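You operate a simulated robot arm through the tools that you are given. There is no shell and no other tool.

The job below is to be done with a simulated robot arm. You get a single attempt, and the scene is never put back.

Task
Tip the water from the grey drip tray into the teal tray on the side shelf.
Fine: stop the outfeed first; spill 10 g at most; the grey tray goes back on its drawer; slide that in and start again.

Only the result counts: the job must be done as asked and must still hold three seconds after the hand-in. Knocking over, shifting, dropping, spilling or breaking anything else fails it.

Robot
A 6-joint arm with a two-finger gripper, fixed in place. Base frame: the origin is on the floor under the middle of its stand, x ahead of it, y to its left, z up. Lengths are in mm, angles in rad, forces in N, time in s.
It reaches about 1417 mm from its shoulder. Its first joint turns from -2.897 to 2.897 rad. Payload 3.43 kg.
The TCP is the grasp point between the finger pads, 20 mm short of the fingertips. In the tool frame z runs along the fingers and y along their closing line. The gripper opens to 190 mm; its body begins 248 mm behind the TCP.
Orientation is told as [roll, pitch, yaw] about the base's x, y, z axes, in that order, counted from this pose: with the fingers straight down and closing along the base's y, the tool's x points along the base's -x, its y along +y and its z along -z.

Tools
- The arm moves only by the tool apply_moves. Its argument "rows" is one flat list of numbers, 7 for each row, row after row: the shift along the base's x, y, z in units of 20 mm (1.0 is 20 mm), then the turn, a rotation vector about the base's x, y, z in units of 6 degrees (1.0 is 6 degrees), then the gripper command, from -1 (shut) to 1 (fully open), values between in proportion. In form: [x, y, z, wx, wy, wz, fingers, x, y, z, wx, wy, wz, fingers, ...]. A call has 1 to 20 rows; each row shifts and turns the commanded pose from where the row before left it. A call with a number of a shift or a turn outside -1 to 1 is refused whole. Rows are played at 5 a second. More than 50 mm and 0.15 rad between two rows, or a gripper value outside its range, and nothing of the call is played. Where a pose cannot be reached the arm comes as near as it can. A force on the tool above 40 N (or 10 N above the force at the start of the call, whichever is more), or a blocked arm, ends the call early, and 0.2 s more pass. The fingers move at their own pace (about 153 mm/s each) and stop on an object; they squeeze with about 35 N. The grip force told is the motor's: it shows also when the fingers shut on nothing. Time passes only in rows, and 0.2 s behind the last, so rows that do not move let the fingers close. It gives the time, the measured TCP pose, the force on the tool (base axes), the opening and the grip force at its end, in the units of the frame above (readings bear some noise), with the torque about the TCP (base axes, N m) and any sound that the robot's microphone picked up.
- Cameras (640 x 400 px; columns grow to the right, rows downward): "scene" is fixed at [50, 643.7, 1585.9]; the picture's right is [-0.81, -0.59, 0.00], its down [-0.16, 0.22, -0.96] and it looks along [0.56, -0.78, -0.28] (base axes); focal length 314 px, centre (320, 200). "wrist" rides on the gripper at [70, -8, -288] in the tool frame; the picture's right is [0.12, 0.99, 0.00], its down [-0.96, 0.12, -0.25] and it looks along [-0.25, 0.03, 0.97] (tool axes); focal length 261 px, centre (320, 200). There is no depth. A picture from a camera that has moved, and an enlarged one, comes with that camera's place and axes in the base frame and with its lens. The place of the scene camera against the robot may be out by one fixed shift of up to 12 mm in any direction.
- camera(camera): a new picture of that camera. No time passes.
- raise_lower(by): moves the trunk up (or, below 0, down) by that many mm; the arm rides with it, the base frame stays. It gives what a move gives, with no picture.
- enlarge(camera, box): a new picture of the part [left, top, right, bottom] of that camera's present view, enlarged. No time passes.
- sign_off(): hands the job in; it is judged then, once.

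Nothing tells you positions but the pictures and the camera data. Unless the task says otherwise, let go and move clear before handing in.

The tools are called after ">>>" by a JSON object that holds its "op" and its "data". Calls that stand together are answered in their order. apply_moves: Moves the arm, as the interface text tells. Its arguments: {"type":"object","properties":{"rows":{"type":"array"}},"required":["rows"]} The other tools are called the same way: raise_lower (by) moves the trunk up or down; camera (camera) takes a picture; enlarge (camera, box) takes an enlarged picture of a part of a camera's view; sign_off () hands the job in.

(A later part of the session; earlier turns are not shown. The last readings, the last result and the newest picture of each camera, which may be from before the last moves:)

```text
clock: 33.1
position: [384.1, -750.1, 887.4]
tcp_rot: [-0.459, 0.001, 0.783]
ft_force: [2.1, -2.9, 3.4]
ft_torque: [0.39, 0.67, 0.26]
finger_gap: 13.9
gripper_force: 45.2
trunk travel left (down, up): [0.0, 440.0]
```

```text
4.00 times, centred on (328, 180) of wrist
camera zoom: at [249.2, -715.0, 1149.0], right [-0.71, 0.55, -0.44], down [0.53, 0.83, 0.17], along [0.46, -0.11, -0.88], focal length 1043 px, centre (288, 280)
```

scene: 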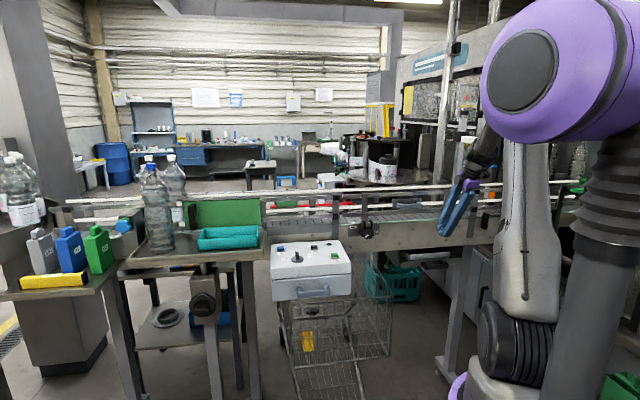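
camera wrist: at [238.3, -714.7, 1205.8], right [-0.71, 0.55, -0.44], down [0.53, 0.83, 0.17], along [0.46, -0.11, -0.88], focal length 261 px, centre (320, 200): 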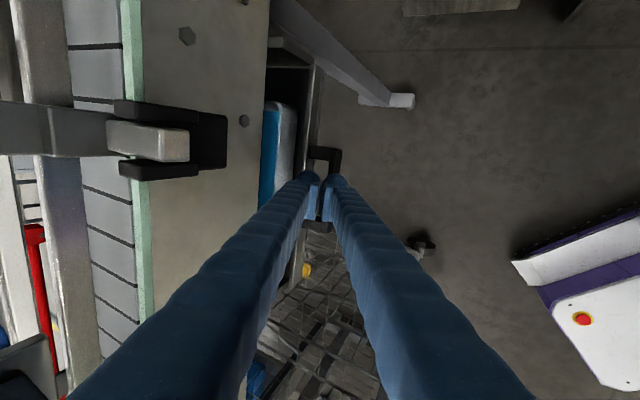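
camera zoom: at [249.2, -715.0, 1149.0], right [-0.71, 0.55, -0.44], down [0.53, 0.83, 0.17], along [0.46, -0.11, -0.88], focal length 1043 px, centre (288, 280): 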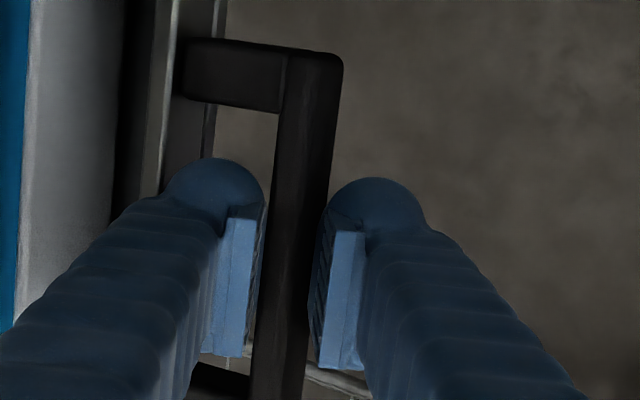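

Gripped with a 14 mm gap. I'll pull the drawer outward slowly with gentle acceleration.

>>> {"op": "apply_moves", "data": {"rows": [-0.071, 0.071, 0, 0, 0, 0, -1, -0.106, 0.106, 0, 0, 0, 0, -1, -0.177, 0.177, 0, 0, 0, 0, -1, -0.212, 0.212, 0, 0, 0, 0, -1, -0.247, 0.247, 0, 0, 0, 0, -1, -0.247, 0.247, 0, 0, 0, 0, -1, -0.247, 0.247, 0, 0, 0, 0, -1, -0.247, 0.247, 0, 0, 0, 0, -1, -0.212, 0.212, 0, 0, 0, 0, -1, -0.141, 0.141, 0, 0, 0, 0, -1, -0.071, 0.071, 0, 0, 0, 0, -1, 0, 0, 0, 0, 0, 0, -1]}}

>>> {"op": "camera", "data": {"camera": "wrist"}}

>>> {"op": "enlarge", "data": {"camera": "scene", "box": [370, 220, 498, 300]}}

```text
clock: 35.7
position: [342.5, -710.5, 887.6]
tcp_rot: [-0.456, 0.0, 0.784]
ft_force: [-2.2, -2.4, -15.8]
ft_torque: [0.61, 0.63, 0.2]
finger_gap: 14.0
gripper_force: 45.0
trunk travel left (down, up): [0.0, 440.0]
```

```text
taken
camera wrist: at [210.0, -675.9, 1149.3], right [-0.71, 0.55, -0.44], down [0.53, 0.83, 0.17], along [0.46, -0.11, -0.88], focal length 261 px, centre (320, 200)
```

wrist: 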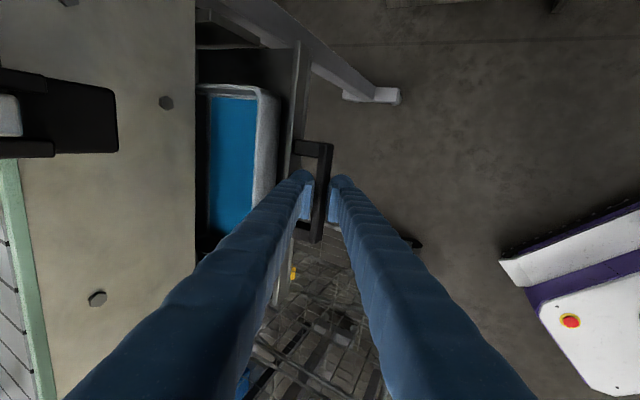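

```text
5.00 times, centred on (434, 260) of scene
camera zoom: at [50.0, 643.7, 1585.9], right [-0.81, -0.59, 0.0], down [-0.16, 0.22, -0.96], along [0.56, -0.78, -0.28], focal length 1570 px, centre (-250, -100)
```

zoom: 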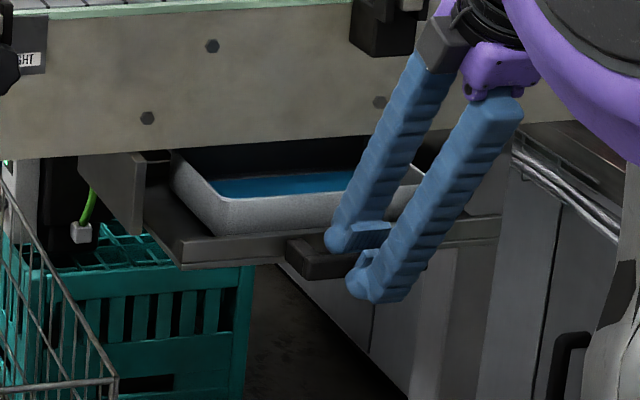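

The drawer slid out about 58 mm and the tray with blue water is now visible. I'll measure its extent before deciding how far more to pull.

>>> {"op": "enlarge", "data": {"camera": "wrist", "box": [180, 60, 308, 140]}}

>>> {"op": "enlarge", "data": {"camera": "wrist", "box": [180, 170, 308, 250]}}

```text
5.00 times, centred on (244, 100) of wrist
camera zoom: at [210.0, -675.9, 1149.3], right [-0.71, 0.55, -0.44], down [0.53, 0.83, 0.17], along [0.46, -0.11, -0.88], focal length 1303 px, centre (700, 700)
```

zoom: 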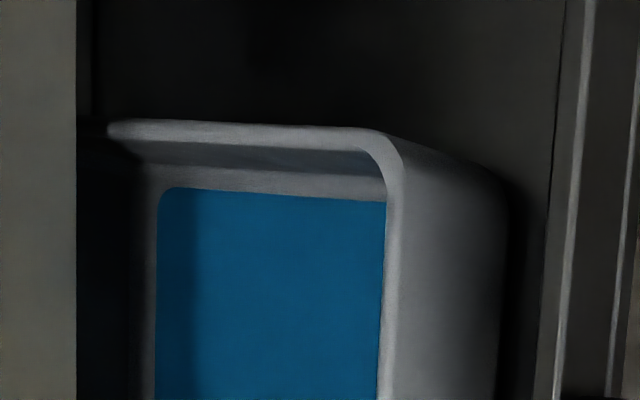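

```text
5.00 times, centred on (244, 210) of wrist
camera zoom: at [210.0, -675.9, 1149.3], right [-0.71, 0.55, -0.44], down [0.53, 0.83, 0.17], along [0.46, -0.11, -0.88], focal length 1303 px, centre (700, 150)
```

zoom: 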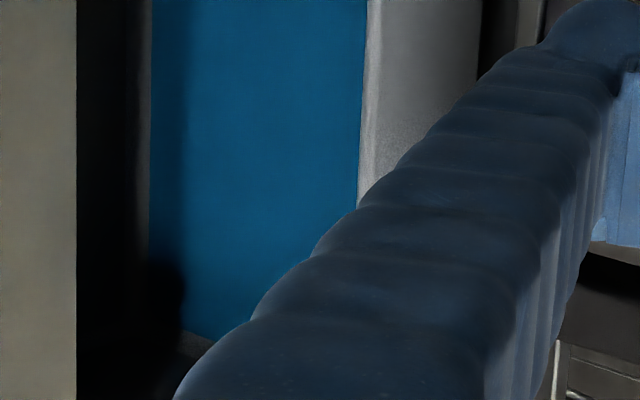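

The tray is roughly 212 × 85 mm with its rim at z≈927 and back rim at n≈-889, while the conveyor plate is at n≈-884. I need about 70–90 mm more pull to fit a finger behind the tray, so I'll continue gently.

>>> {"op": "apply_moves", "data": {"rows": [-0.035, 0.035, -0.05, 0, 0, 0, -1, -0.106, 0.106, 0, 0, 0, 0, -1, -0.141, 0.141, 0, 0, 0, 0, -1, -0.177, 0.177, 0, 0, 0, 0, -1, -0.177, 0.177, 0, 0, 0, 0, -1, -0.177, 0.177, 0, 0, 0, 0, -1, -0.177, 0.177, 0, 0, 0, 0, -1, -0.106, 0.106, 0, 0, 0, 0, -1, -0.071, 0.071, 0, 0, 0, 0, -1, 0, 0, 0, 0, 0, 0, -1]}}

```text
clock: 37.9
position: [321.2, -685.9, 888.2]
tcp_rot: [-0.462, -0.001, 0.784]
ft_force: [-2.1, -2.1, 9.1]
ft_torque: [0.49, 0.62, 0.22]
finger_gap: 14.2
gripper_force: 44.7
trunk travel left (down, up): [0.0, 440.0]
```

No resistance so far, with the handle now at n≈-712. I'll keep pulling.

>>> {"op": "apply_moves", "data": {"rows": [-0.071, 0.071, 0, 0, 0, 0, -1, -0.141, 0.141, 0, 0, 0, 0, -1, -0.177, 0.177, 0, 0, 0, 0, -1, -0.212, 0.212, 0, 0, 0, 0, -1, -0.212, 0.212, 0, 0, 0, 0, -1, -0.212, 0.212, 0, 0, 0, 0, -1, -0.177, 0.177, 0, 0, 0, 0, -1, -0.141, 0.141, 0, 0, 0, 0, -1, -0.071, 0.071, 0, 0, 0, 0, -1, 0, 0, 0, 0, 0, 0, -1]}}

>>> {"op": "camera", "data": {"camera": "wrist"}}

>>> {"op": "camera", "data": {"camera": "scene"}}

```text
clock: 40.1
position: [294.4, -659.3, 888.2]
tcp_rot: [-0.461, 0.0, 0.785]
ft_force: [5.6, 4.5, 12.1]
ft_torque: [0.7, 0.4, 0.22]
finger_gap: 13.9
gripper_force: 45.1
trunk travel left (down, up): [0.0, 440.0]
```

```text
taken
camera wrist: at [159.2, -624.8, 1149.0], right [-0.71, 0.55, -0.44], down [0.53, 0.83, 0.17], along [0.46, -0.11, -0.88], focal length 261 px, centre (320, 200)
```

wrist: 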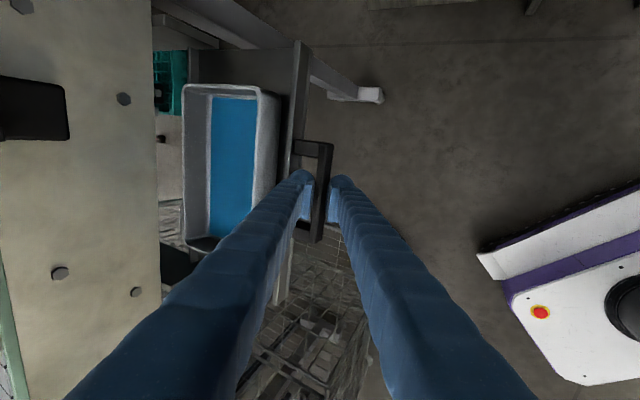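

```text
taken
```

scene: 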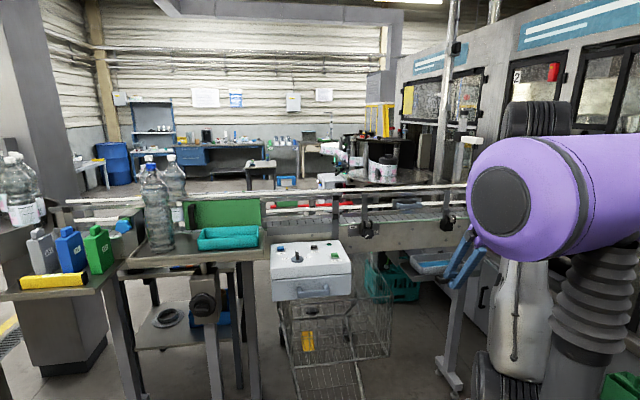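

The drawer is out about 130 mm in total and the tray is fully clear of the conveyor, with about 65 mm behind it. I'll measure the tray now.

>>> {"op": "enlarge", "data": {"camera": "wrist", "box": [140, 60, 300, 160]}}

>>> {"op": "enlarge", "data": {"camera": "wrist", "box": [140, 160, 300, 260]}}

>>> {"op": "enlarge", "data": {"camera": "scene", "box": [380, 230, 480, 292]}}

```text
4.00 times, centred on (220, 110) of wrist
camera zoom: at [159.2, -624.8, 1149.0], right [-0.71, 0.55, -0.44], down [0.53, 0.83, 0.17], along [0.46, -0.11, -0.88], focal length 1043 px, centre (720, 560)
```

zoom: 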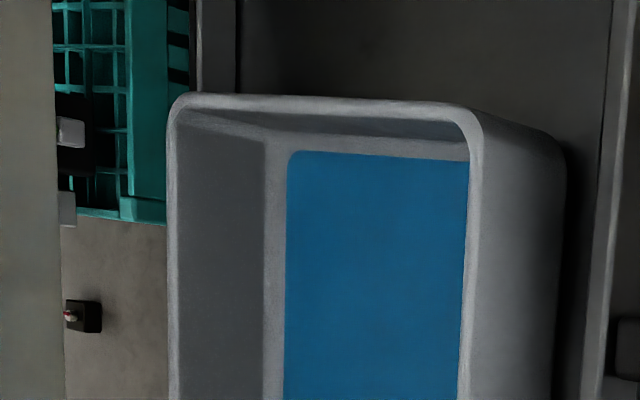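

```text
4.00 times, centred on (220, 210) of wrist
camera zoom: at [159.2, -624.8, 1149.0], right [-0.71, 0.55, -0.44], down [0.53, 0.83, 0.17], along [0.46, -0.11, -0.88], focal length 1043 px, centre (720, 160)
```

zoom: 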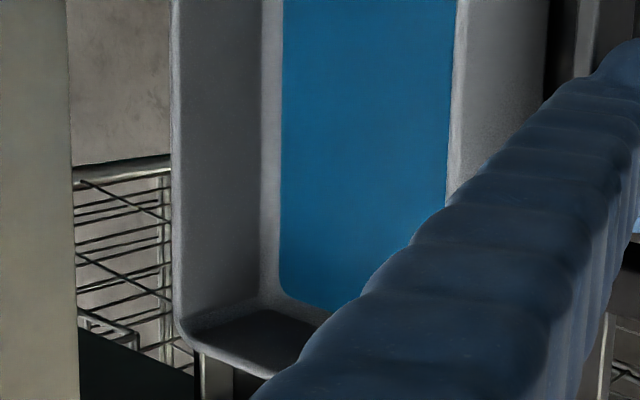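

```text
6.40 times, centred on (430, 261) of scene
camera zoom: at [50.0, 643.7, 1585.9], right [-0.81, -0.59, 0.0], down [-0.16, 0.22, -0.96], along [0.56, -0.78, -0.28], focal length 2010 px, centre (-384, -190)
```

zoom: 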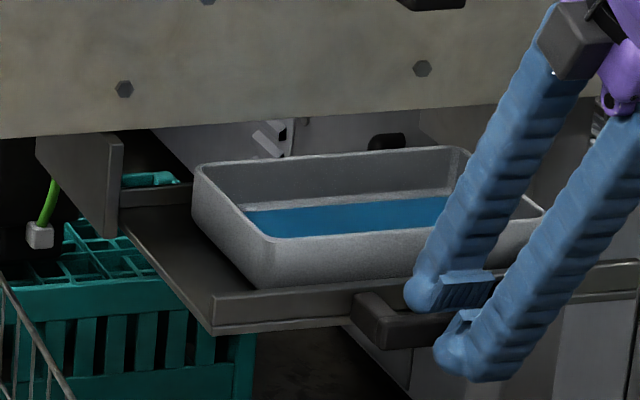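

The tray is actually about 120 mm wide (rim n -853 to -735, c -366 to -150, rim z≈925), which leaves only about 32 mm behind it. I'll pull about 35 mm more while watching the force.

>>> {"op": "apply_moves", "data": {"rows": [-0.071, 0.071, -0.03, 0, 0, 0, -1, -0.106, 0.106, 0, 0, 0, 0, -1, -0.141, 0.141, 0, 0, 0, 0, -1, -0.177, 0.177, 0, 0, 0, 0, -1, -0.177, 0.177, 0, 0, 0, 0, -1, -0.177, 0.177, 0, 0, 0, 0, -1, -0.141, 0.141, 0, 0, 0, 0, -1, -0.106, 0.106, 0, 0, 0, 0, -1, -0.071, 0.071, 0, 0, 0, 0, -1, 0, 0, 0, 0, 0, 0, -1]}}

>>> {"op": "camera", "data": {"camera": "wrist"}}

>>> {"op": "enlarge", "data": {"camera": "scene", "box": [370, 220, 498, 300]}}

```text
clock: 42.3
position: [269.2, -636.2, 888.0]
tcp_rot: [-0.459, 0.0, 0.785]
ft_force: [11.7, 8.4, 22.2]
ft_torque: [0.73, 0.3, 0.31]
finger_gap: 13.6
gripper_force: 44.9
trunk travel left (down, up): [0.0, 440.0]
```

```text
taken
camera wrist: at [135.4, -601.3, 1148.9], right [-0.71, 0.55, -0.44], down [0.53, 0.83, 0.17], along [0.46, -0.11, -0.88], focal length 261 px, centre (320, 200)
```

wrist: 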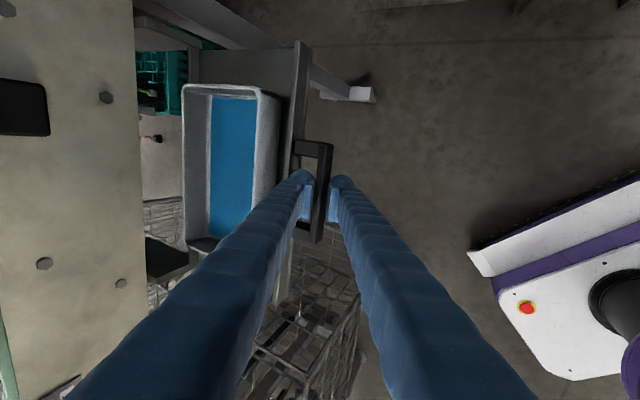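

```text
5.00 times, centred on (434, 260) of scene
camera zoom: at [50.0, 643.7, 1585.9], right [-0.81, -0.59, 0.0], down [-0.16, 0.22, -0.96], along [0.56, -0.78, -0.28], focal length 1570 px, centre (-250, -100)
```

zoom: 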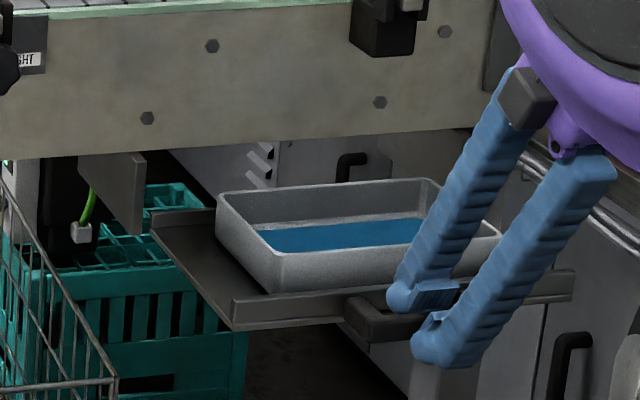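

The drawer is now out about 165 mm, with roughly 66 mm behind the tray. I'll relieve the z load, open the fingers slightly, and retreat along the tool axis.

>>> {"op": "apply_moves", "data": {"rows": [0, 0, 0.04, 0, 0, 0, -1, 0, 0, 0, 0, 0, 0, -0.8, 0, 0, 0, 0, 0, 0, -0.726, 0, 0, 0, 0, 0, 0, -0.726, -0.094, 0.094, 0.268, 0, 0, 0, -0.726, -0.094, 0.094, 0.268, 0, 0, 0, -0.726, -0.094, 0.094, 0.268, 0, 0, 0, -0.726, -0.094, 0.094, 0.268, 0, 0, 0, -0.726, -0.094, 0.094, 0.268, 0, 0, 0, -0.726]}}

>>> {"op": "enlarge", "data": {"camera": "wrist", "box": [240, 100, 400, 260]}}

>>> {"op": "enlarge", "data": {"camera": "scene", "box": [370, 220, 498, 300]}}

```text
clock: 44.3
position: [259.6, -624.9, 916.6]
tcp_rot: [-0.459, -0.003, 0.783]
ft_force: [-0.3, 0.1, 0.7]
ft_torque: [0.02, -0.01, 0.03]
finger_gap: 26.0
gripper_force: 0.0
trunk travel left (down, up): [0.0, 440.0]
```

```text
2.50 times, centred on (320, 180) of wrist
camera zoom: at [125.4, -591.6, 1176.1], right [-0.71, 0.55, -0.44], down [0.53, 0.83, 0.17], along [0.46, -0.11, -0.88], focal length 652 px, centre (320, 250)
```

zoom: 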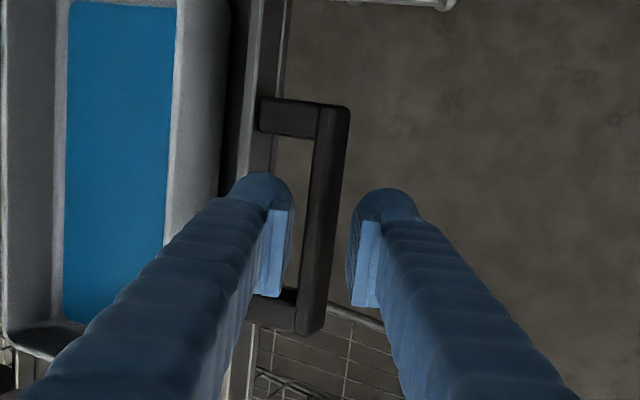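

```text
5.00 times, centred on (434, 260) of scene
camera zoom: at [50.0, 643.7, 1585.9], right [-0.81, -0.59, 0.0], down [-0.16, 0.22, -0.96], along [0.56, -0.78, -0.28], focal length 1570 px, centre (-250, -100)
```

zoom: 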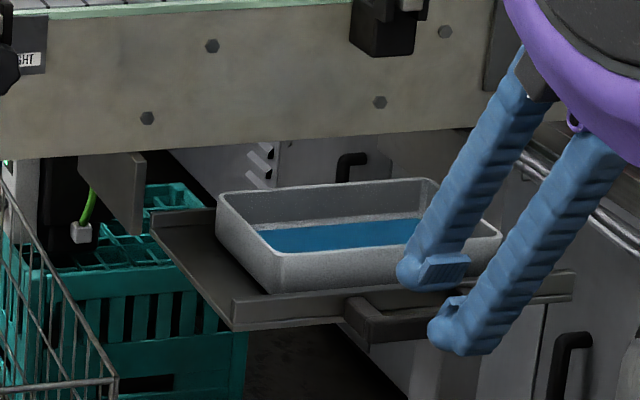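

Released cleanly, and the tray and drawer stayed put. I'll raise the trunk and bring the tool back to vertical above the tray.

>>> {"op": "raise_lower", "data": {"by": 375}}

>>> {"op": "apply_moves", "data": {"rows": [0.1, -0.1, 0, 0.3, 0.3, 0, -0.5, 0.2, -0.2, 0, 0.3, 0.3, 0, -0.2, 0.3, -0.3, 0, 0.3, 0.3, 0, 0, 0.3, -0.3, 0, 0.3, 0.3, 0, 0.1, 0.3, -0.3, 0, 0.3, 0.3, 0, 0.1, 0.3, -0.3, -0.2, 0.3, 0.3, 0, 0.1, 0.3, -0.3, -0.2, 0.3, 0.3, 0, 0.1, 0.3, -0.3, -0.2, 0.3, 0.3, 0, 0.1, 0.3, -0.3, -0.2, 0.3, 0.3, 0, 0.1, 0.3, -0.3, -0.2, 0.3, 0.3, 0, 0.1, 0.2, -0.2, -0.2, 0.1, 0.1, 0, 0.1, 0, 0, 0, 0, 0, 0, 0.1]}}

>>> {"op": "camera", "data": {"camera": "wrist"}}

>>> {"op": "camera", "data": {"camera": "scene"}}

```text
clock: 47.9
position: [259.2, -626.1, 1289.6]
tcp_rot: [-0.458, -0.002, 0.784]
ft_force: [-0.6, 0.5, -0.3]
ft_torque: [0.04, 0.02, 0.02]
finger_gap: 26.1
gripper_force: 0.0
trunk travel left (down, up): [-375.0, 65.0]
```

```text
clock: 50.5
position: [318.9, -685.2, 1265.8]
tcp_rot: [0.001, -0.001, 0.783]
ft_force: [-0.6, 0.3, 0.4]
ft_torque: [-0.02, 0.05, -0.02]
finger_gap: 104.4
gripper_force: 0.0
trunk travel left (down, up): [-375.0, 65.0]
```

```text
taken
camera wrist: at [274.7, -741.1, 1552.6], right [-0.79, 0.62, 0.0], down [0.6, 0.76, 0.25], along [0.15, 0.19, -0.97], focal length 261 px, centre (320, 200)
```

wrist: 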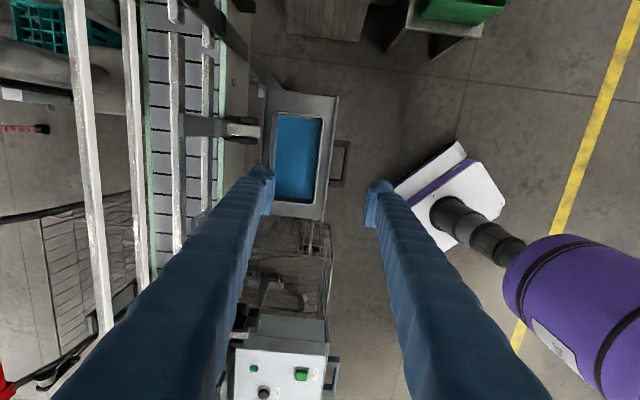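

```text
taken
```

scene: 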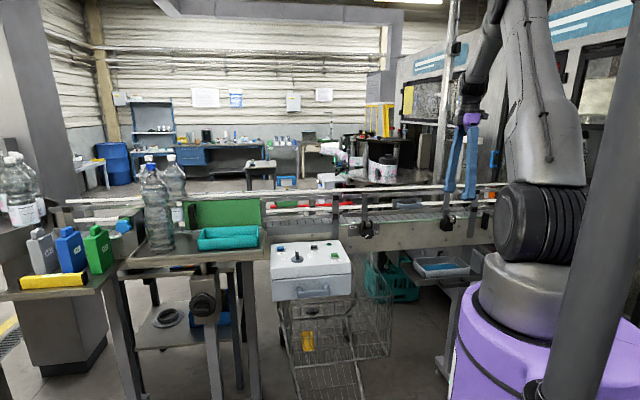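

Tool vertical at n≈-710, c≈-259. I'll zoom on the tray to get accurate rim positions.

>>> {"op": "enlarge", "data": {"camera": "wrist", "box": [216, 70, 376, 170]}}

>>> {"op": "enlarge", "data": {"camera": "wrist", "box": [216, 140, 376, 240]}}

>>> {"op": "enlarge", "data": {"camera": "scene", "box": [390, 240, 480, 296]}}

```text
4.00 times, centred on (296, 120) of wrist
camera zoom: at [274.7, -741.1, 1552.6], right [-0.79, 0.62, 0.0], down [0.6, 0.76, 0.25], along [0.15, 0.19, -0.97], focal length 1043 px, centre (416, 520)
```

zoom: 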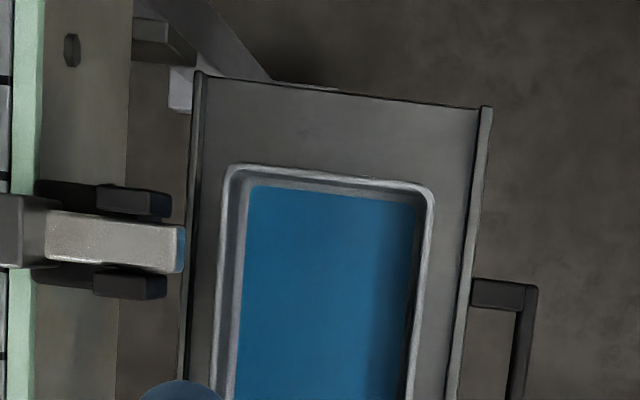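

```text
4.00 times, centred on (296, 190) of wrist
camera zoom: at [274.7, -741.1, 1552.6], right [-0.79, 0.62, 0.0], down [0.6, 0.76, 0.25], along [0.15, 0.19, -0.97], focal length 1043 px, centre (416, 240)
```

zoom: 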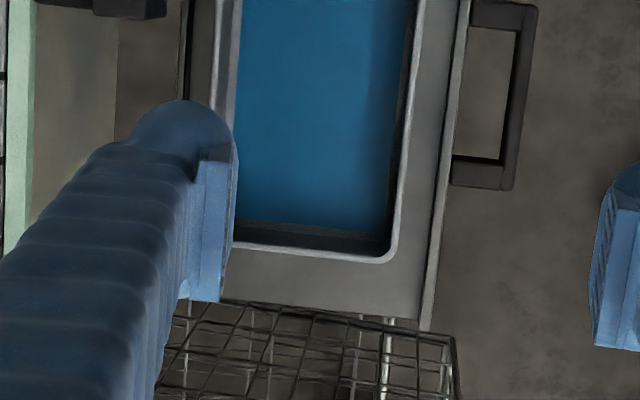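

```text
7.11 times, centred on (435, 268) of scene
camera zoom: at [50.0, 643.7, 1585.9], right [-0.81, -0.59, 0.0], down [-0.16, 0.22, -0.96], along [0.56, -0.78, -0.28], focal length 2233 px, centre (-498, -284)
```

zoom: 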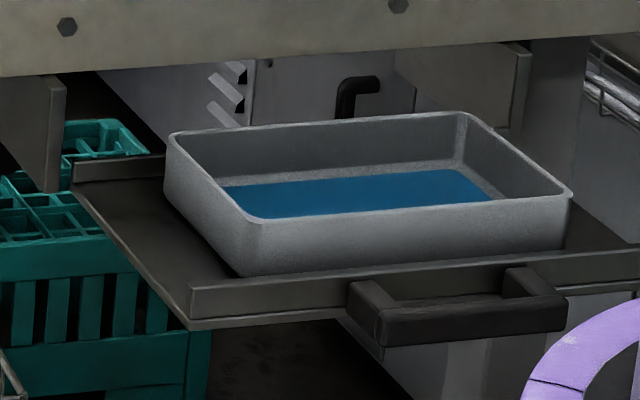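

Refined: tray rim at z≈916, n from -833.5 to -713 (centre -773), c centre -258. The drawer lips are at z≈891, so the tips must stay above that, and I'll grip right at the rim with TCP z≈916. Descending first to a hover with the fingers 134 mm open.

>>> {"op": "apply_moves", "data": {"rows": [0.225, -0.22, -0.9, 0, 0, 0, 0.41, 0.225, -0.22, -0.9, 0, 0, 0, 0.41, 0.225, -0.22, -0.9, 0, 0, 0, 0.41, 0.225, -0.22, -0.9, 0, 0, 0, 0.41, 0.225, -0.22, -0.9, 0, 0, 0, 0.41, 0.225, -0.22, -0.9, 0, 0, 0, 0.41, 0.225, -0.22, -0.9, 0, 0, 0, 0.41, 0.225, -0.22, -0.9, 0, 0, 0, 0.41, 0.225, -0.22, -0.9, 0, 0, 0, 0.41, 0.225, -0.22, -0.9, 0, 0, 0, 0.41, 0, 0, -0.9, 0, 0, 0, 0.41, 0, 0, -0.9, 0, 0, 0, 0.41, 0, 0, -0.9, 0, 0, 0, 0.41, 0, 0, -0.9, 0, 0, 0, 0.41, 0, 0, -0.9, 0, 0, 0, 0.41, 0, 0, -0.7, 0, 0, 0, 0.41, 0, 0, 0, 0, 0, 0, 0.41]}}

>>> {"op": "camera", "data": {"camera": "wrist"}}

>>> {"op": "enlarge", "data": {"camera": "scene", "box": [390, 210, 486, 270]}}

```text
clock: 54.1
position: [363.6, -727.2, 981.2]
tcp_rot: [-0.001, 0.0, 0.784]
ft_force: [0.2, 0.5, 0.2]
ft_torque: [-0.04, 0.01, 0.01]
finger_gap: 133.9
gripper_force: 0.0
trunk travel left (down, up): [-375.0, 65.0]
```

```text
taken
camera wrist: at [319.5, -783.3, 1268.3], right [-0.79, 0.62, 0.0], down [0.6, 0.76, 0.25], along [0.15, 0.19, -0.97], focal length 261 px, centre (320, 200)
```

wrist: 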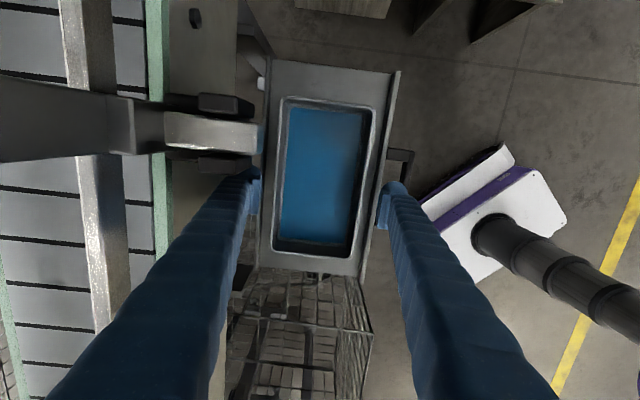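

```text
6.67 times, centred on (438, 240) of scene
camera zoom: at [50.0, 643.7, 1585.9], right [-0.81, -0.59, 0.0], down [-0.16, 0.22, -0.96], along [0.56, -0.78, -0.28], focal length 2094 px, centre (-467, -67)
```

zoom: 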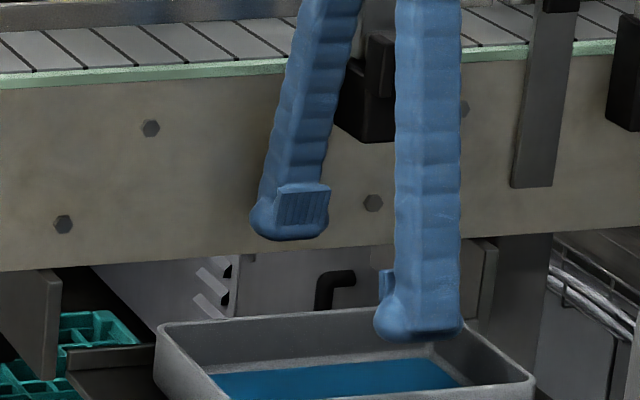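

Hovering at z≈981 straddling the tray. I'll check centring with a zoom.

>>> {"op": "enlarge", "data": {"camera": "wrist", "box": [232, 120, 408, 230]}}

>>> {"op": "enlarge", "data": {"camera": "wrist", "box": [200, 80, 296, 220]}}

```text
3.64 times, centred on (320, 175) of wrist
camera zoom: at [319.5, -783.3, 1268.3], right [-0.79, 0.62, 0.0], down [0.6, 0.76, 0.25], along [0.15, 0.19, -0.97], focal length 948 px, centre (320, 291)
```

zoom: 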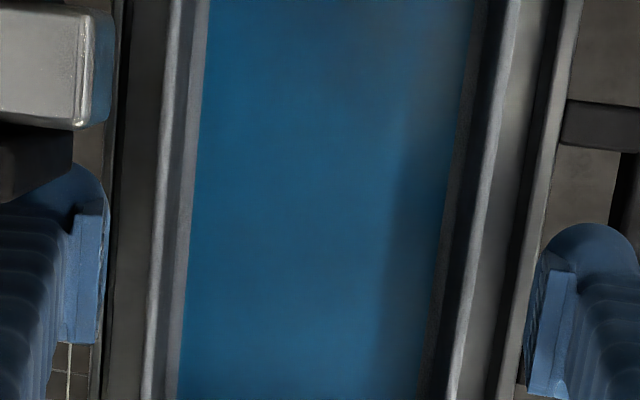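

```text
2.86 times, centred on (248, 150) of wrist
camera zoom: at [319.5, -783.3, 1268.3], right [-0.79, 0.62, 0.0], down [0.6, 0.76, 0.25], along [0.15, 0.19, -0.97], focal length 745 px, centre (526, 343)
```

zoom: 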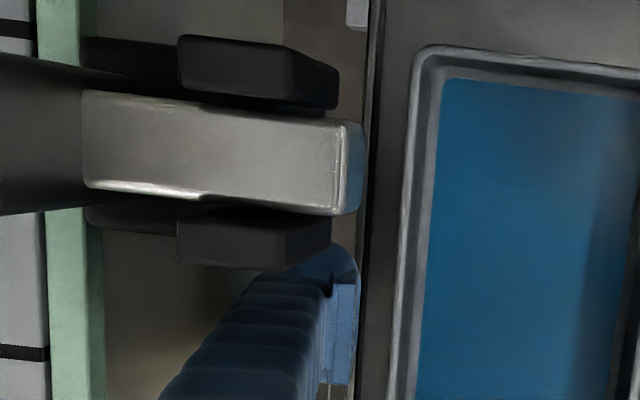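

Centred in n. The clamp jaw is only 5–15 mm from the back finger in c, so I'll shift +6 mm in c and then descend to TCP z≈916.

>>> {"op": "apply_moves", "data": {"rows": [0.106, 0.106, 0, 0, 0, 0, 0.41, 0.106, 0.106, -0.3, 0, 0, 0, 0.41, 0, 0, -0.6, 0, 0, 0, 0.41, 0, 0, -0.6, 0, 0, 0, 0.41, 0, 0, -0.6, 0, 0, 0, 0.41, 0, 0, -0.5, 0, 0, 0, 0.41, 0, 0, -0.4, 0, 0, 0, 0.41, 0, 0, -0.2, 0, 0, 0, 0.41, 0, 0, 0, 0, 0, 0, 0.41]}}

>>> {"op": "enlarge", "data": {"camera": "wrist", "box": [200, 100, 440, 250]}}

>>> {"op": "enlarge", "data": {"camera": "scene", "box": [390, 220, 486, 280]}}

```text
clock: 56.1
position: [367.3, -723.3, 918.4]
tcp_rot: [0.0, -0.001, 0.784]
ft_force: [0.6, 0.0, -0.4]
ft_torque: [0.0, 0.02, 0.02]
finger_gap: 133.9
gripper_force: 0.1
trunk travel left (down, up): [-375.0, 65.0]
```

```text
2.67 times, centred on (320, 175) of wrist
camera zoom: at [324.1, -779.7, 1205.5], right [-0.79, 0.62, 0.0], down [0.6, 0.76, 0.25], along [0.15, 0.19, -0.97], focal length 695 px, centre (320, 267)
```

zoom: 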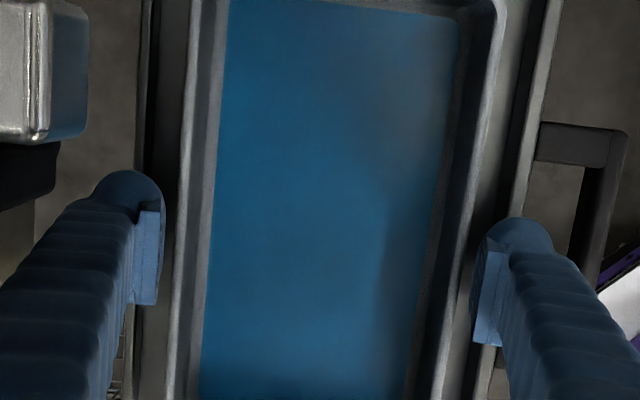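

```text
6.67 times, centred on (438, 250) of scene
camera zoom: at [50.0, 643.7, 1585.9], right [-0.81, -0.59, 0.0], down [-0.16, 0.22, -0.96], along [0.56, -0.78, -0.28], focal length 2094 px, centre (-467, -133)
```

zoom: 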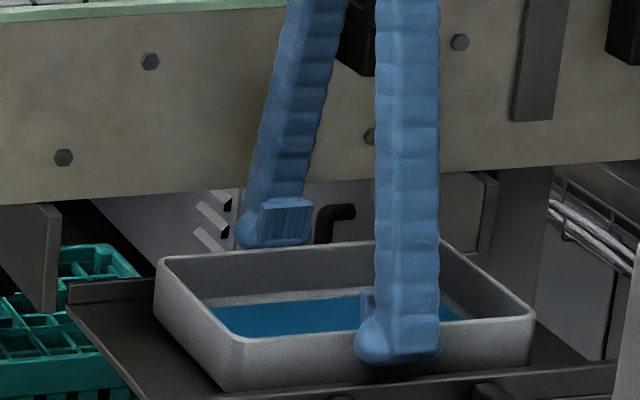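

Both fingers straddle the rim at the right height. I'll lower 2 mm and close slowly onto the tray.

>>> {"op": "apply_moves", "data": {"rows": [0, 0, -0.1, 0, 0, 0, 0.41, 0, 0, 0, 0, 0, 0, 0.37, 0, 0, 0, 0, 0, 0, 0.34, 0, 0, 0, 0, 0, 0, 0.32, 0, 0, 0, 0, 0, 0, 0.3, 0, 0, 0, 0, 0, 0, 0.28, 0, 0, 0, 0, 0, 0, 0.26, 0, 0, 0, 0, 0, 0, 0.24, 0, 0, 0, 0, 0, 0, 0.22, 0, 0, 0, 0, 0, 0, 0.2, 0, 0, 0, 0, 0, 0, 0.1, 0, 0, 0, 0, 0, 0, 0.1]}}

>>> {"op": "enlarge", "data": {"camera": "wrist", "box": [200, 100, 440, 250]}}

>>> {"op": "enlarge", "data": {"camera": "scene", "box": [390, 220, 486, 280]}}

```text
clock: 58.7
position: [367.9, -724.7, 917.6]
tcp_rot: [-0.002, 0.001, 0.783]
ft_force: [0.0, -0.3, 1.1]
ft_torque: [0.04, -0.02, 0.07]
finger_gap: 123.9
gripper_force: 35.1
trunk travel left (down, up): [-375.0, 65.0]
```

```text
2.67 times, centred on (320, 175) of wrist
camera zoom: at [324.4, -780.4, 1203.2], right [-0.79, 0.62, 0.0], down [0.6, 0.76, 0.25], along [0.15, 0.19, -0.97], focal length 695 px, centre (320, 267)
```

zoom: 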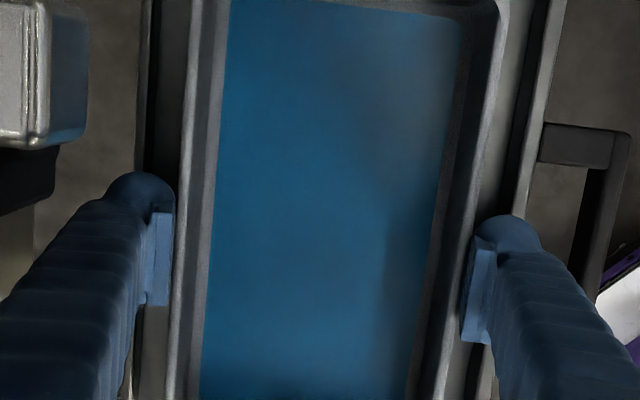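

```text
6.67 times, centred on (438, 250) of scene
camera zoom: at [50.0, 643.7, 1585.9], right [-0.81, -0.59, 0.0], down [-0.16, 0.22, -0.96], along [0.56, -0.78, -0.28], focal length 2094 px, centre (-467, -133)
```

zoom: 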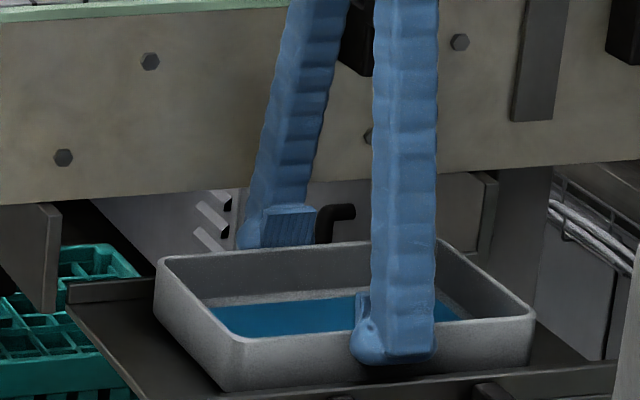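

Gripped at 123.9 mm with 35 N. I'll lift slowly by about 30 mm and check it holds level.

>>> {"op": "apply_moves", "data": {"rows": [0, 0, 0, 0, 0, 0, -1, 0, 0, 0.05, 0, 0, 0, -1, 0, 0, 0.1, 0, 0, 0, -1, 0, 0, 0.15, 0, 0, 0, -1, 0, 0, 0.2, 0, 0, 0, -1, 0, 0, 0.25, 0, 0, 0, -1, 0, 0, 0.25, 0, 0, 0, -1, 0, 0, 0.25, 0, 0, 0, -1, 0, 0, 0.2, 0, 0, 0, -1, 0, 0, 0.1, 0, 0, 0, -1, 0, 0, 0.05, 0, 0, 0, -1, 0, 0, 0, 0, 0, 0, -1]}}

>>> {"op": "enlarge", "data": {"camera": "wrist", "box": [200, 60, 440, 210]}}

>>> {"op": "enlarge", "data": {"camera": "scene", "box": [390, 210, 500, 280]}}

```text
clock: 61.3
position: [367.3, -724.4, 948.4]
tcp_rot: [-0.001, 0.0, 0.782]
ft_force: [0.0, -0.8, -0.4]
ft_torque: [0.01, -0.01, -0.02]
finger_gap: 0.0
gripper_force: 34.2
trunk travel left (down, up): [-375.0, 65.0]
```

```text
2.67 times, centred on (320, 135) of wrist
camera zoom: at [324.1, -780.3, 1235.0], right [-0.79, 0.62, 0.0], down [0.6, 0.76, 0.25], along [0.15, 0.19, -0.97], focal length 695 px, centre (320, 373)
```

zoom: 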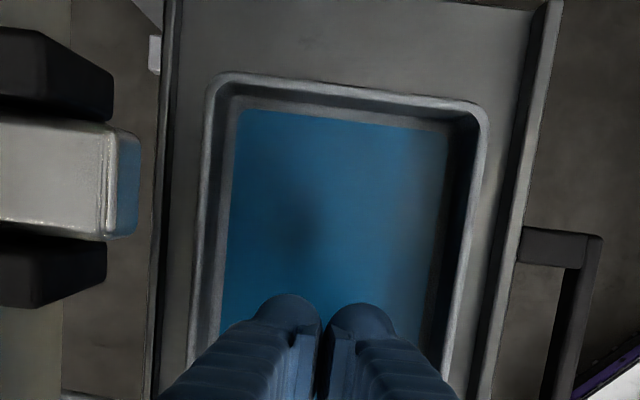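

```text
5.71 times, centred on (445, 245) of scene
camera zoom: at [50.0, 643.7, 1585.9], right [-0.81, -0.59, 0.0], down [-0.16, 0.22, -0.96], along [0.56, -0.78, -0.28], focal length 1794 px, centre (-394, -57)
```

zoom: 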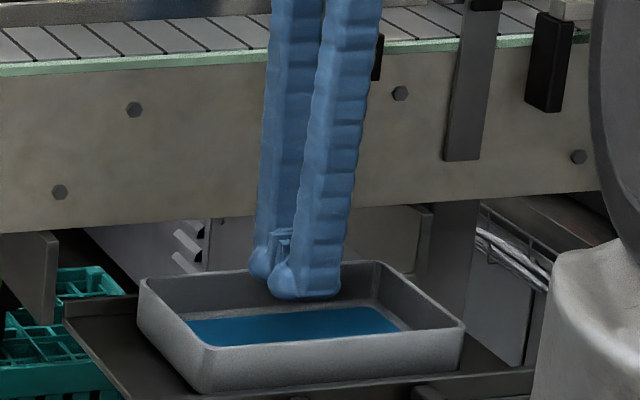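

The grip slipped off upward because the rim was at the pads' rounded lower edge. The tray is undisturbed and no water is lost. I'll reopen, go about 9 mm deeper until I just feel the drawer lip, and grip again.

>>> {"op": "apply_moves", "data": {"rows": [0, 0, 0.5, 0, 0, 0, -1, 0, 0, 0.3, 0, 0, 0, 0, 0, 0, 0, 0, 0, 0, 0.41, 0, 0, 0, 0, 0, 0, 0.41, 0, 0, 0, 0, 0, 0, 0.41]}}

>>> {"op": "enlarge", "data": {"camera": "scene", "box": [390, 210, 500, 280]}}

>>> {"op": "enlarge", "data": {"camera": "scene", "box": [410, 225, 458, 255]}}

```text
clock: 62.5
position: [367.4, -724.8, 963.2]
tcp_rot: [0.0, -0.001, 0.784]
ft_force: [-0.3, -0.4, 0.5]
ft_torque: [0.01, 0.0, 0.0]
finger_gap: 133.8
gripper_force: 0.1
trunk travel left (down, up): [-375.0, 65.0]
```

```text
5.71 times, centred on (445, 245) of scene
camera zoom: at [50.0, 643.7, 1585.9], right [-0.81, -0.59, 0.0], down [-0.16, 0.22, -0.96], along [0.56, -0.78, -0.28], focal length 1794 px, centre (-394, -57)
```

zoom: 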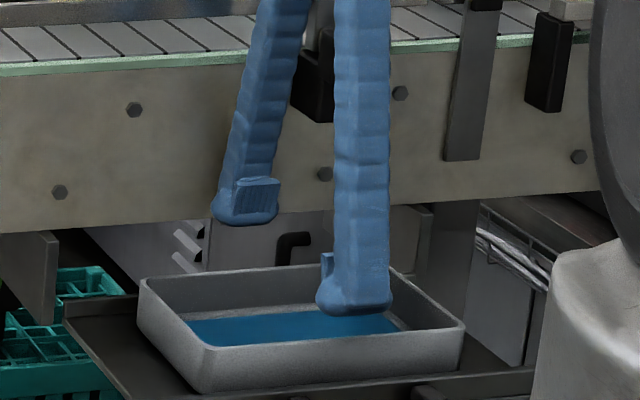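

```text
13.33 times, centred on (434, 240) of scene
camera zoom: at [50.0, 643.7, 1585.9], right [-0.81, -0.59, 0.0], down [-0.16, 0.22, -0.96], along [0.56, -0.78, -0.28], focal length 4187 px, centre (-1200, -333)
```

zoom: 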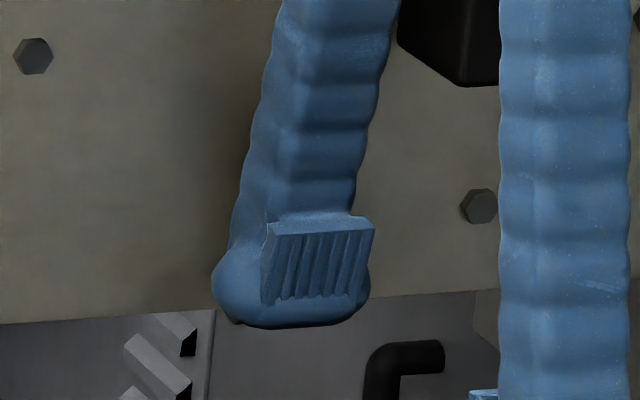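

The pad is clear to see now: it extends from about 10 mm below to 20 mm above the TCP. I'll descend to z≈915 first, then creep lower.

>>> {"op": "apply_moves", "data": {"rows": [0, 0, -0.5, 0, 0, 0, 0.41, 0, 0, -0.5, 0, 0, 0, 0.41, 0, 0, -0.5, 0, 0, 0, 0.41, 0, 0, -0.5, 0, 0, 0, 0.41, 0, 0, -0.4, 0, 0, 0, 0.41, 0, 0, 0, 0, 0, 0, 0.41]}}

>>> {"op": "apply_moves", "data": {"rows": [0, 0, -0.1, 0, 0, 0, 0.41, 0, 0, -0.1, 0, 0, 0, 0.41, 0, 0, 0, 0, 0, 0, 0.41]}}

>>> {"op": "enlarge", "data": {"camera": "scene", "box": [410, 235, 490, 285]}}

```text
clock: 63.9
position: [365.3, -722.9, 916.6]
tcp_rot: [0.0, 0.0, 0.783]
ft_force: [0.0, 1.1, -0.1]
ft_torque: [0.04, -0.02, -0.03]
finger_gap: 133.9
gripper_force: 0.0
trunk travel left (down, up): [-375.0, 65.0]
```

```text
clock: 64.7
position: [367.8, -722.8, 911.8]
tcp_rot: [0.0, -0.001, 0.783]
ft_force: [0.5, -0.1, -0.2]
ft_torque: [-0.05, 0.0, 0.0]
finger_gap: 134.1
gripper_force: 0.1
trunk travel left (down, up): [-375.0, 65.0]
```

```text
8.00 times, centred on (450, 260) of scene
camera zoom: at [50.0, 643.7, 1585.9], right [-0.81, -0.59, 0.0], down [-0.16, 0.22, -0.96], along [0.56, -0.78, -0.28], focal length 2512 px, centre (-720, -280)
```

zoom: 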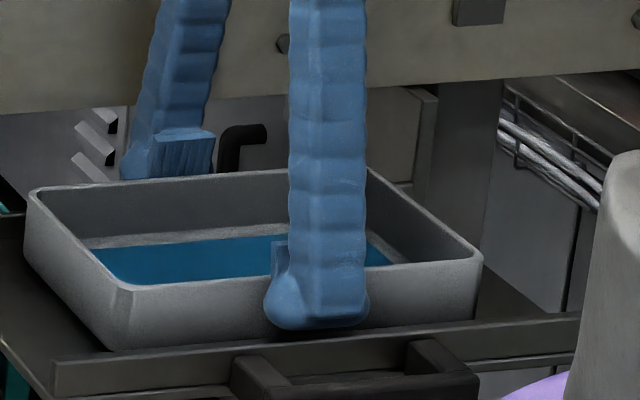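

The front tip is a few mm above the drawer lip. I'll creep down in 1 mm steps, watching the force.

>>> {"op": "apply_moves", "data": {"rows": [0, 0, -0.05, 0, 0, 0, 0.33, 0, 0, 0, 0, 0, 0, 0.33]}}

>>> {"op": "apply_moves", "data": {"rows": [0, 0, -0.05, 0, 0, 0, 0.33, 0, 0, 0, 0, 0, 0, 0.33]}}

>>> {"op": "apply_moves", "data": {"rows": [0, 0, -0.05, 0, 0, 0, 0.33, 0, 0, 0, 0, 0, 0, 0.33]}}

```text
clock: 65.3
position: [366.8, -724.4, 911.6]
tcp_rot: [0.0, 0.001, 0.783]
ft_force: [1.1, -0.1, 0.7]
ft_torque: [-0.01, -0.03, 0.02]
finger_gap: 126.9
gripper_force: 0.4
trunk travel left (down, up): [-375.0, 65.0]
```

```text
clock: 65.9
position: [366.7, -723.3, 909.8]
tcp_rot: [0.0, 0.0, 0.785]
ft_force: [0.6, -0.3, 1.4]
ft_torque: [0.0, -0.01, 0.0]
finger_gap: 126.7
gripper_force: 0.6
trunk travel left (down, up): [-375.0, 65.0]
```

```text
clock: 66.5
position: [366.4, -724.9, 907.8]
tcp_rot: [-0.001, 0.0, 0.782]
ft_force: [0.1, -0.6, 0.4]
ft_torque: [-0.03, 0.05, 0.0]
finger_gap: 127.1
gripper_force: 0.0
trunk travel left (down, up): [-375.0, 65.0]
```

No contact yet at z≈908. I'll continue creeping down.

>>> {"op": "apply_moves", "data": {"rows": [0, 0, -0.05, 0, 0, 0, 0.33, 0, 0, 0, 0, 0, 0, 0.33]}}

>>> {"op": "apply_moves", "data": {"rows": [0, 0, -0.05, 0, 0, 0, 0.33, 0, 0, 0, 0, 0, 0, 0.33]}}

>>> {"op": "apply_moves", "data": {"rows": [0, 0, -0.05, 0, 0, 0, 0.33, 0, 0, 0, 0, 0, 0, 0.33]}}

```text
clock: 67.1
position: [367.3, -724.9, 907.8]
tcp_rot: [-0.001, 0.0, 0.784]
ft_force: [0.0, 1.6, 0.7]
ft_torque: [-0.02, 0.02, 0.01]
finger_gap: 127.0
gripper_force: 0.1
trunk travel left (down, up): [-375.0, 65.0]
```

```text
clock: 67.7
position: [366.3, -725.2, 906.7]
tcp_rot: [0.0, -0.002, 0.786]
ft_force: [-0.5, 0.1, 1.0]
ft_torque: [0.02, 0.04, 0.02]
finger_gap: 127.2
gripper_force: 0.9
trunk travel left (down, up): [-375.0, 65.0]
```

```text
clock: 68.3
position: [366.6, -725.4, 906.7]
tcp_rot: [0.0, -0.001, 0.785]
ft_force: [-0.7, -1.1, 1.6]
ft_torque: [0.0, 0.01, -0.02]
finger_gap: 127.1
gripper_force: 0.6
trunk travel left (down, up): [-375.0, 65.0]
```

>>> {"op": "enlarge", "data": {"camera": "scene", "box": [410, 235, 490, 285]}}

>>> {"op": "enlarge", "data": {"camera": "wrist", "box": [200, 100, 440, 250]}}

```text
8.00 times, centred on (450, 260) of scene
camera zoom: at [50.0, 643.7, 1585.9], right [-0.81, -0.59, 0.0], down [-0.16, 0.22, -0.96], along [0.56, -0.78, -0.28], focal length 2512 px, centre (-720, -280)
```

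zoom: 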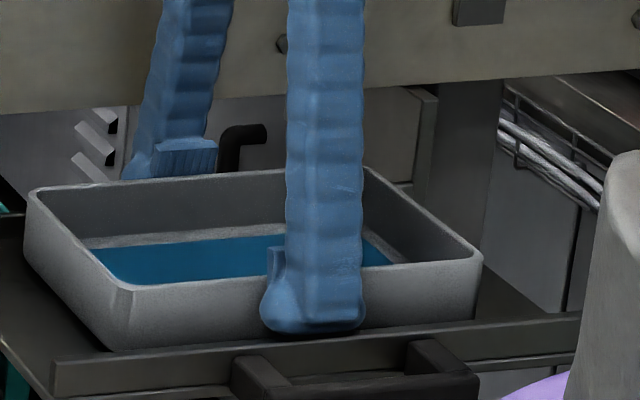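

```text
2.67 times, centred on (320, 175) of wrist
camera zoom: at [324.0, -781.1, 1193.6], right [-0.79, 0.62, 0.0], down [0.6, 0.76, 0.25], along [0.15, 0.19, -0.97], focal length 695 px, centre (320, 267)
```

zoom: 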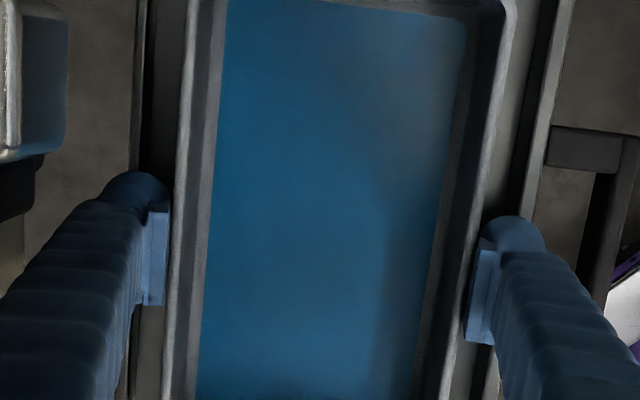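

No contact with the lip, and the rim is now about 10 mm above the TCP. Closing on the tray, then I'll lift just 2–3 mm to read the load.

>>> {"op": "apply_moves", "data": {"rows": [0, 0, -0.05, 0, 0, 0, 0.31, 0, 0, 0, 0, 0, 0, 0.29, 0, 0, 0, 0, 0, 0, 0.27, 0, 0, 0, 0, 0, 0, 0.25, 0, 0, 0, 0, 0, 0, 0.2, 0, 0, 0, 0, 0, 0, 0, 0, 0, 0, 0, 0, 0, -1, 0, 0, 0, 0, 0, 0, -1]}}

>>> {"op": "apply_moves", "data": {"rows": [0, 0, 0.05, 0, 0, 0, -1, 0, 0, 0, 0, 0, 0, -1]}}

>>> {"op": "apply_moves", "data": {"rows": [0, 0, 0.05, 0, 0, 0, -1, 0, 0, 0.05, 0, 0, 0, -1, 0, 0, 0, 0, 0, 0, -1]}}

```text
clock: 70.1
position: [367.8, -723.4, 905.3]
tcp_rot: [-0.002, 0.0, 0.784]
ft_force: [0.4, -1.4, 18.9]
ft_torque: [0.18, -0.25, 0.02]
finger_gap: 125.8
gripper_force: 34.6
trunk travel left (down, up): [-375.0, 65.0]
```

```text
clock: 70.7
position: [366.5, -724.0, 907.4]
tcp_rot: [0.002, -0.001, 0.783]
ft_force: [-1.2, -2.9, 13.2]
ft_torque: [-0.23, -0.53, -0.04]
finger_gap: 126.1
gripper_force: 34.7
trunk travel left (down, up): [-375.0, 65.0]
```

```text
clock: 71.5
position: [366.5, -722.7, 906.6]
tcp_rot: [0.002, 0.0, 0.784]
ft_force: [-2.6, -0.3, 1.8]
ft_torque: [-0.19, -0.14, -0.12]
finger_gap: 126.1
gripper_force: 35.0
trunk travel left (down, up): [-375.0, 65.0]
```

The tips were lightly pressing on the lips and that load is gone now. I'll continue lifting in small steps and watch the weight come on.

>>> {"op": "apply_moves", "data": {"rows": [0, 0, 0.05, 0, 0, 0, -1, 0, 0, 0, 0, 0, 0, -1]}}

>>> {"op": "apply_moves", "data": {"rows": [0, 0, 0.05, 0, 0, 0, -1, 0, 0, 0, 0, 0, 0, -1]}}

>>> {"op": "apply_moves", "data": {"rows": [0, 0, 0.05, 0, 0, 0, -1, 0, 0, 0, 0, 0, 0, -1]}}

>>> {"op": "enlarge", "data": {"camera": "scene", "box": [410, 235, 490, 285]}}

```text
clock: 72.1
position: [368.8, -723.5, 906.9]
tcp_rot: [-0.001, -0.001, 0.785]
ft_force: [0.9, 0.8, 0.3]
ft_torque: [0.04, -0.02, 0.0]
finger_gap: 126.1
gripper_force: 34.5
trunk travel left (down, up): [-375.0, 65.0]
```

```text
clock: 72.7
position: [367.4, -723.2, 908.7]
tcp_rot: [0.001, 0.0, 0.782]
ft_force: [0.0, -0.1, -0.8]
ft_torque: [0.03, 0.01, 0.03]
finger_gap: 126.0
gripper_force: 34.5
trunk travel left (down, up): [-375.0, 65.0]
```

```text
clock: 73.3
position: [367.6, -723.6, 910.7]
tcp_rot: [-0.001, 0.001, 0.785]
ft_force: [-0.2, 0.7, -3.2]
ft_torque: [-0.03, -0.03, -0.02]
finger_gap: 126.0
gripper_force: 35.1
trunk travel left (down, up): [-375.0, 65.0]
```

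```text
8.00 times, centred on (450, 260) of scene
camera zoom: at [50.0, 643.7, 1585.9], right [-0.81, -0.59, 0.0], down [-0.16, 0.22, -0.96], along [0.56, -0.78, -0.28], focal length 2512 px, centre (-720, -280)
```

zoom: 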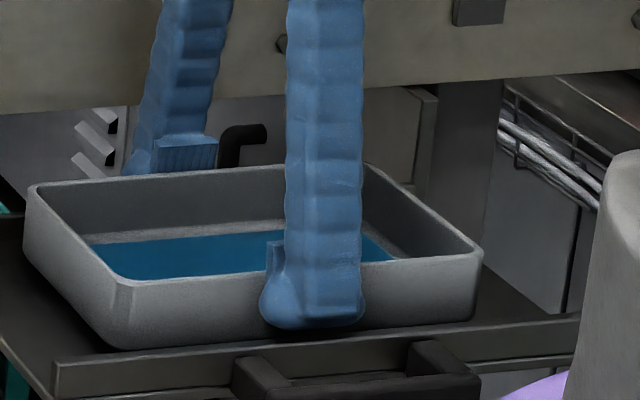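

The grip is holding at 126 mm and the load is coming on (-3.2 N). I'll lift a bit more.

>>> {"op": "apply_moves", "data": {"rows": [0, 0, 0.05, 0, 0, 0, -1, 0, 0, 0.05, 0, 0, 0, -1, 0, 0, 0, 0, 0, 0, -1]}}

>>> {"op": "apply_moves", "data": {"rows": [0, 0, 0.1, 0, 0, 0, -1, 0, 0, 0.1, 0, 0, 0, -1, 0, 0, 0, 0, 0, 0, -1]}}

>>> {"op": "enlarge", "data": {"camera": "scene", "box": [410, 235, 490, 285]}}

```text
clock: 74.1
position: [368.9, -723.3, 912.1]
tcp_rot: [0.001, 0.001, 0.783]
ft_force: [0.1, -0.2, -2.0]
ft_torque: [0.0, 0.02, -0.04]
finger_gap: 125.8
gripper_force: 35.1
trunk travel left (down, up): [-375.0, 65.0]
```

```text
clock: 74.9
position: [368.2, -723.5, 916.1]
tcp_rot: [0.001, -0.002, 0.785]
ft_force: [0.2, 0.3, -2.5]
ft_torque: [0.01, -0.01, 0.02]
finger_gap: 125.8
gripper_force: 34.8
trunk travel left (down, up): [-375.0, 65.0]
```

```text
8.00 times, centred on (450, 260) of scene
camera zoom: at [50.0, 643.7, 1585.9], right [-0.81, -0.59, 0.0], down [-0.16, 0.22, -0.96], along [0.56, -0.78, -0.28], focal length 2512 px, centre (-720, -280)
```

zoom: 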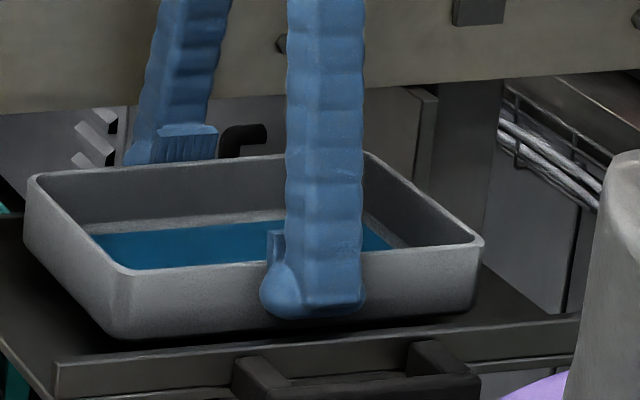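

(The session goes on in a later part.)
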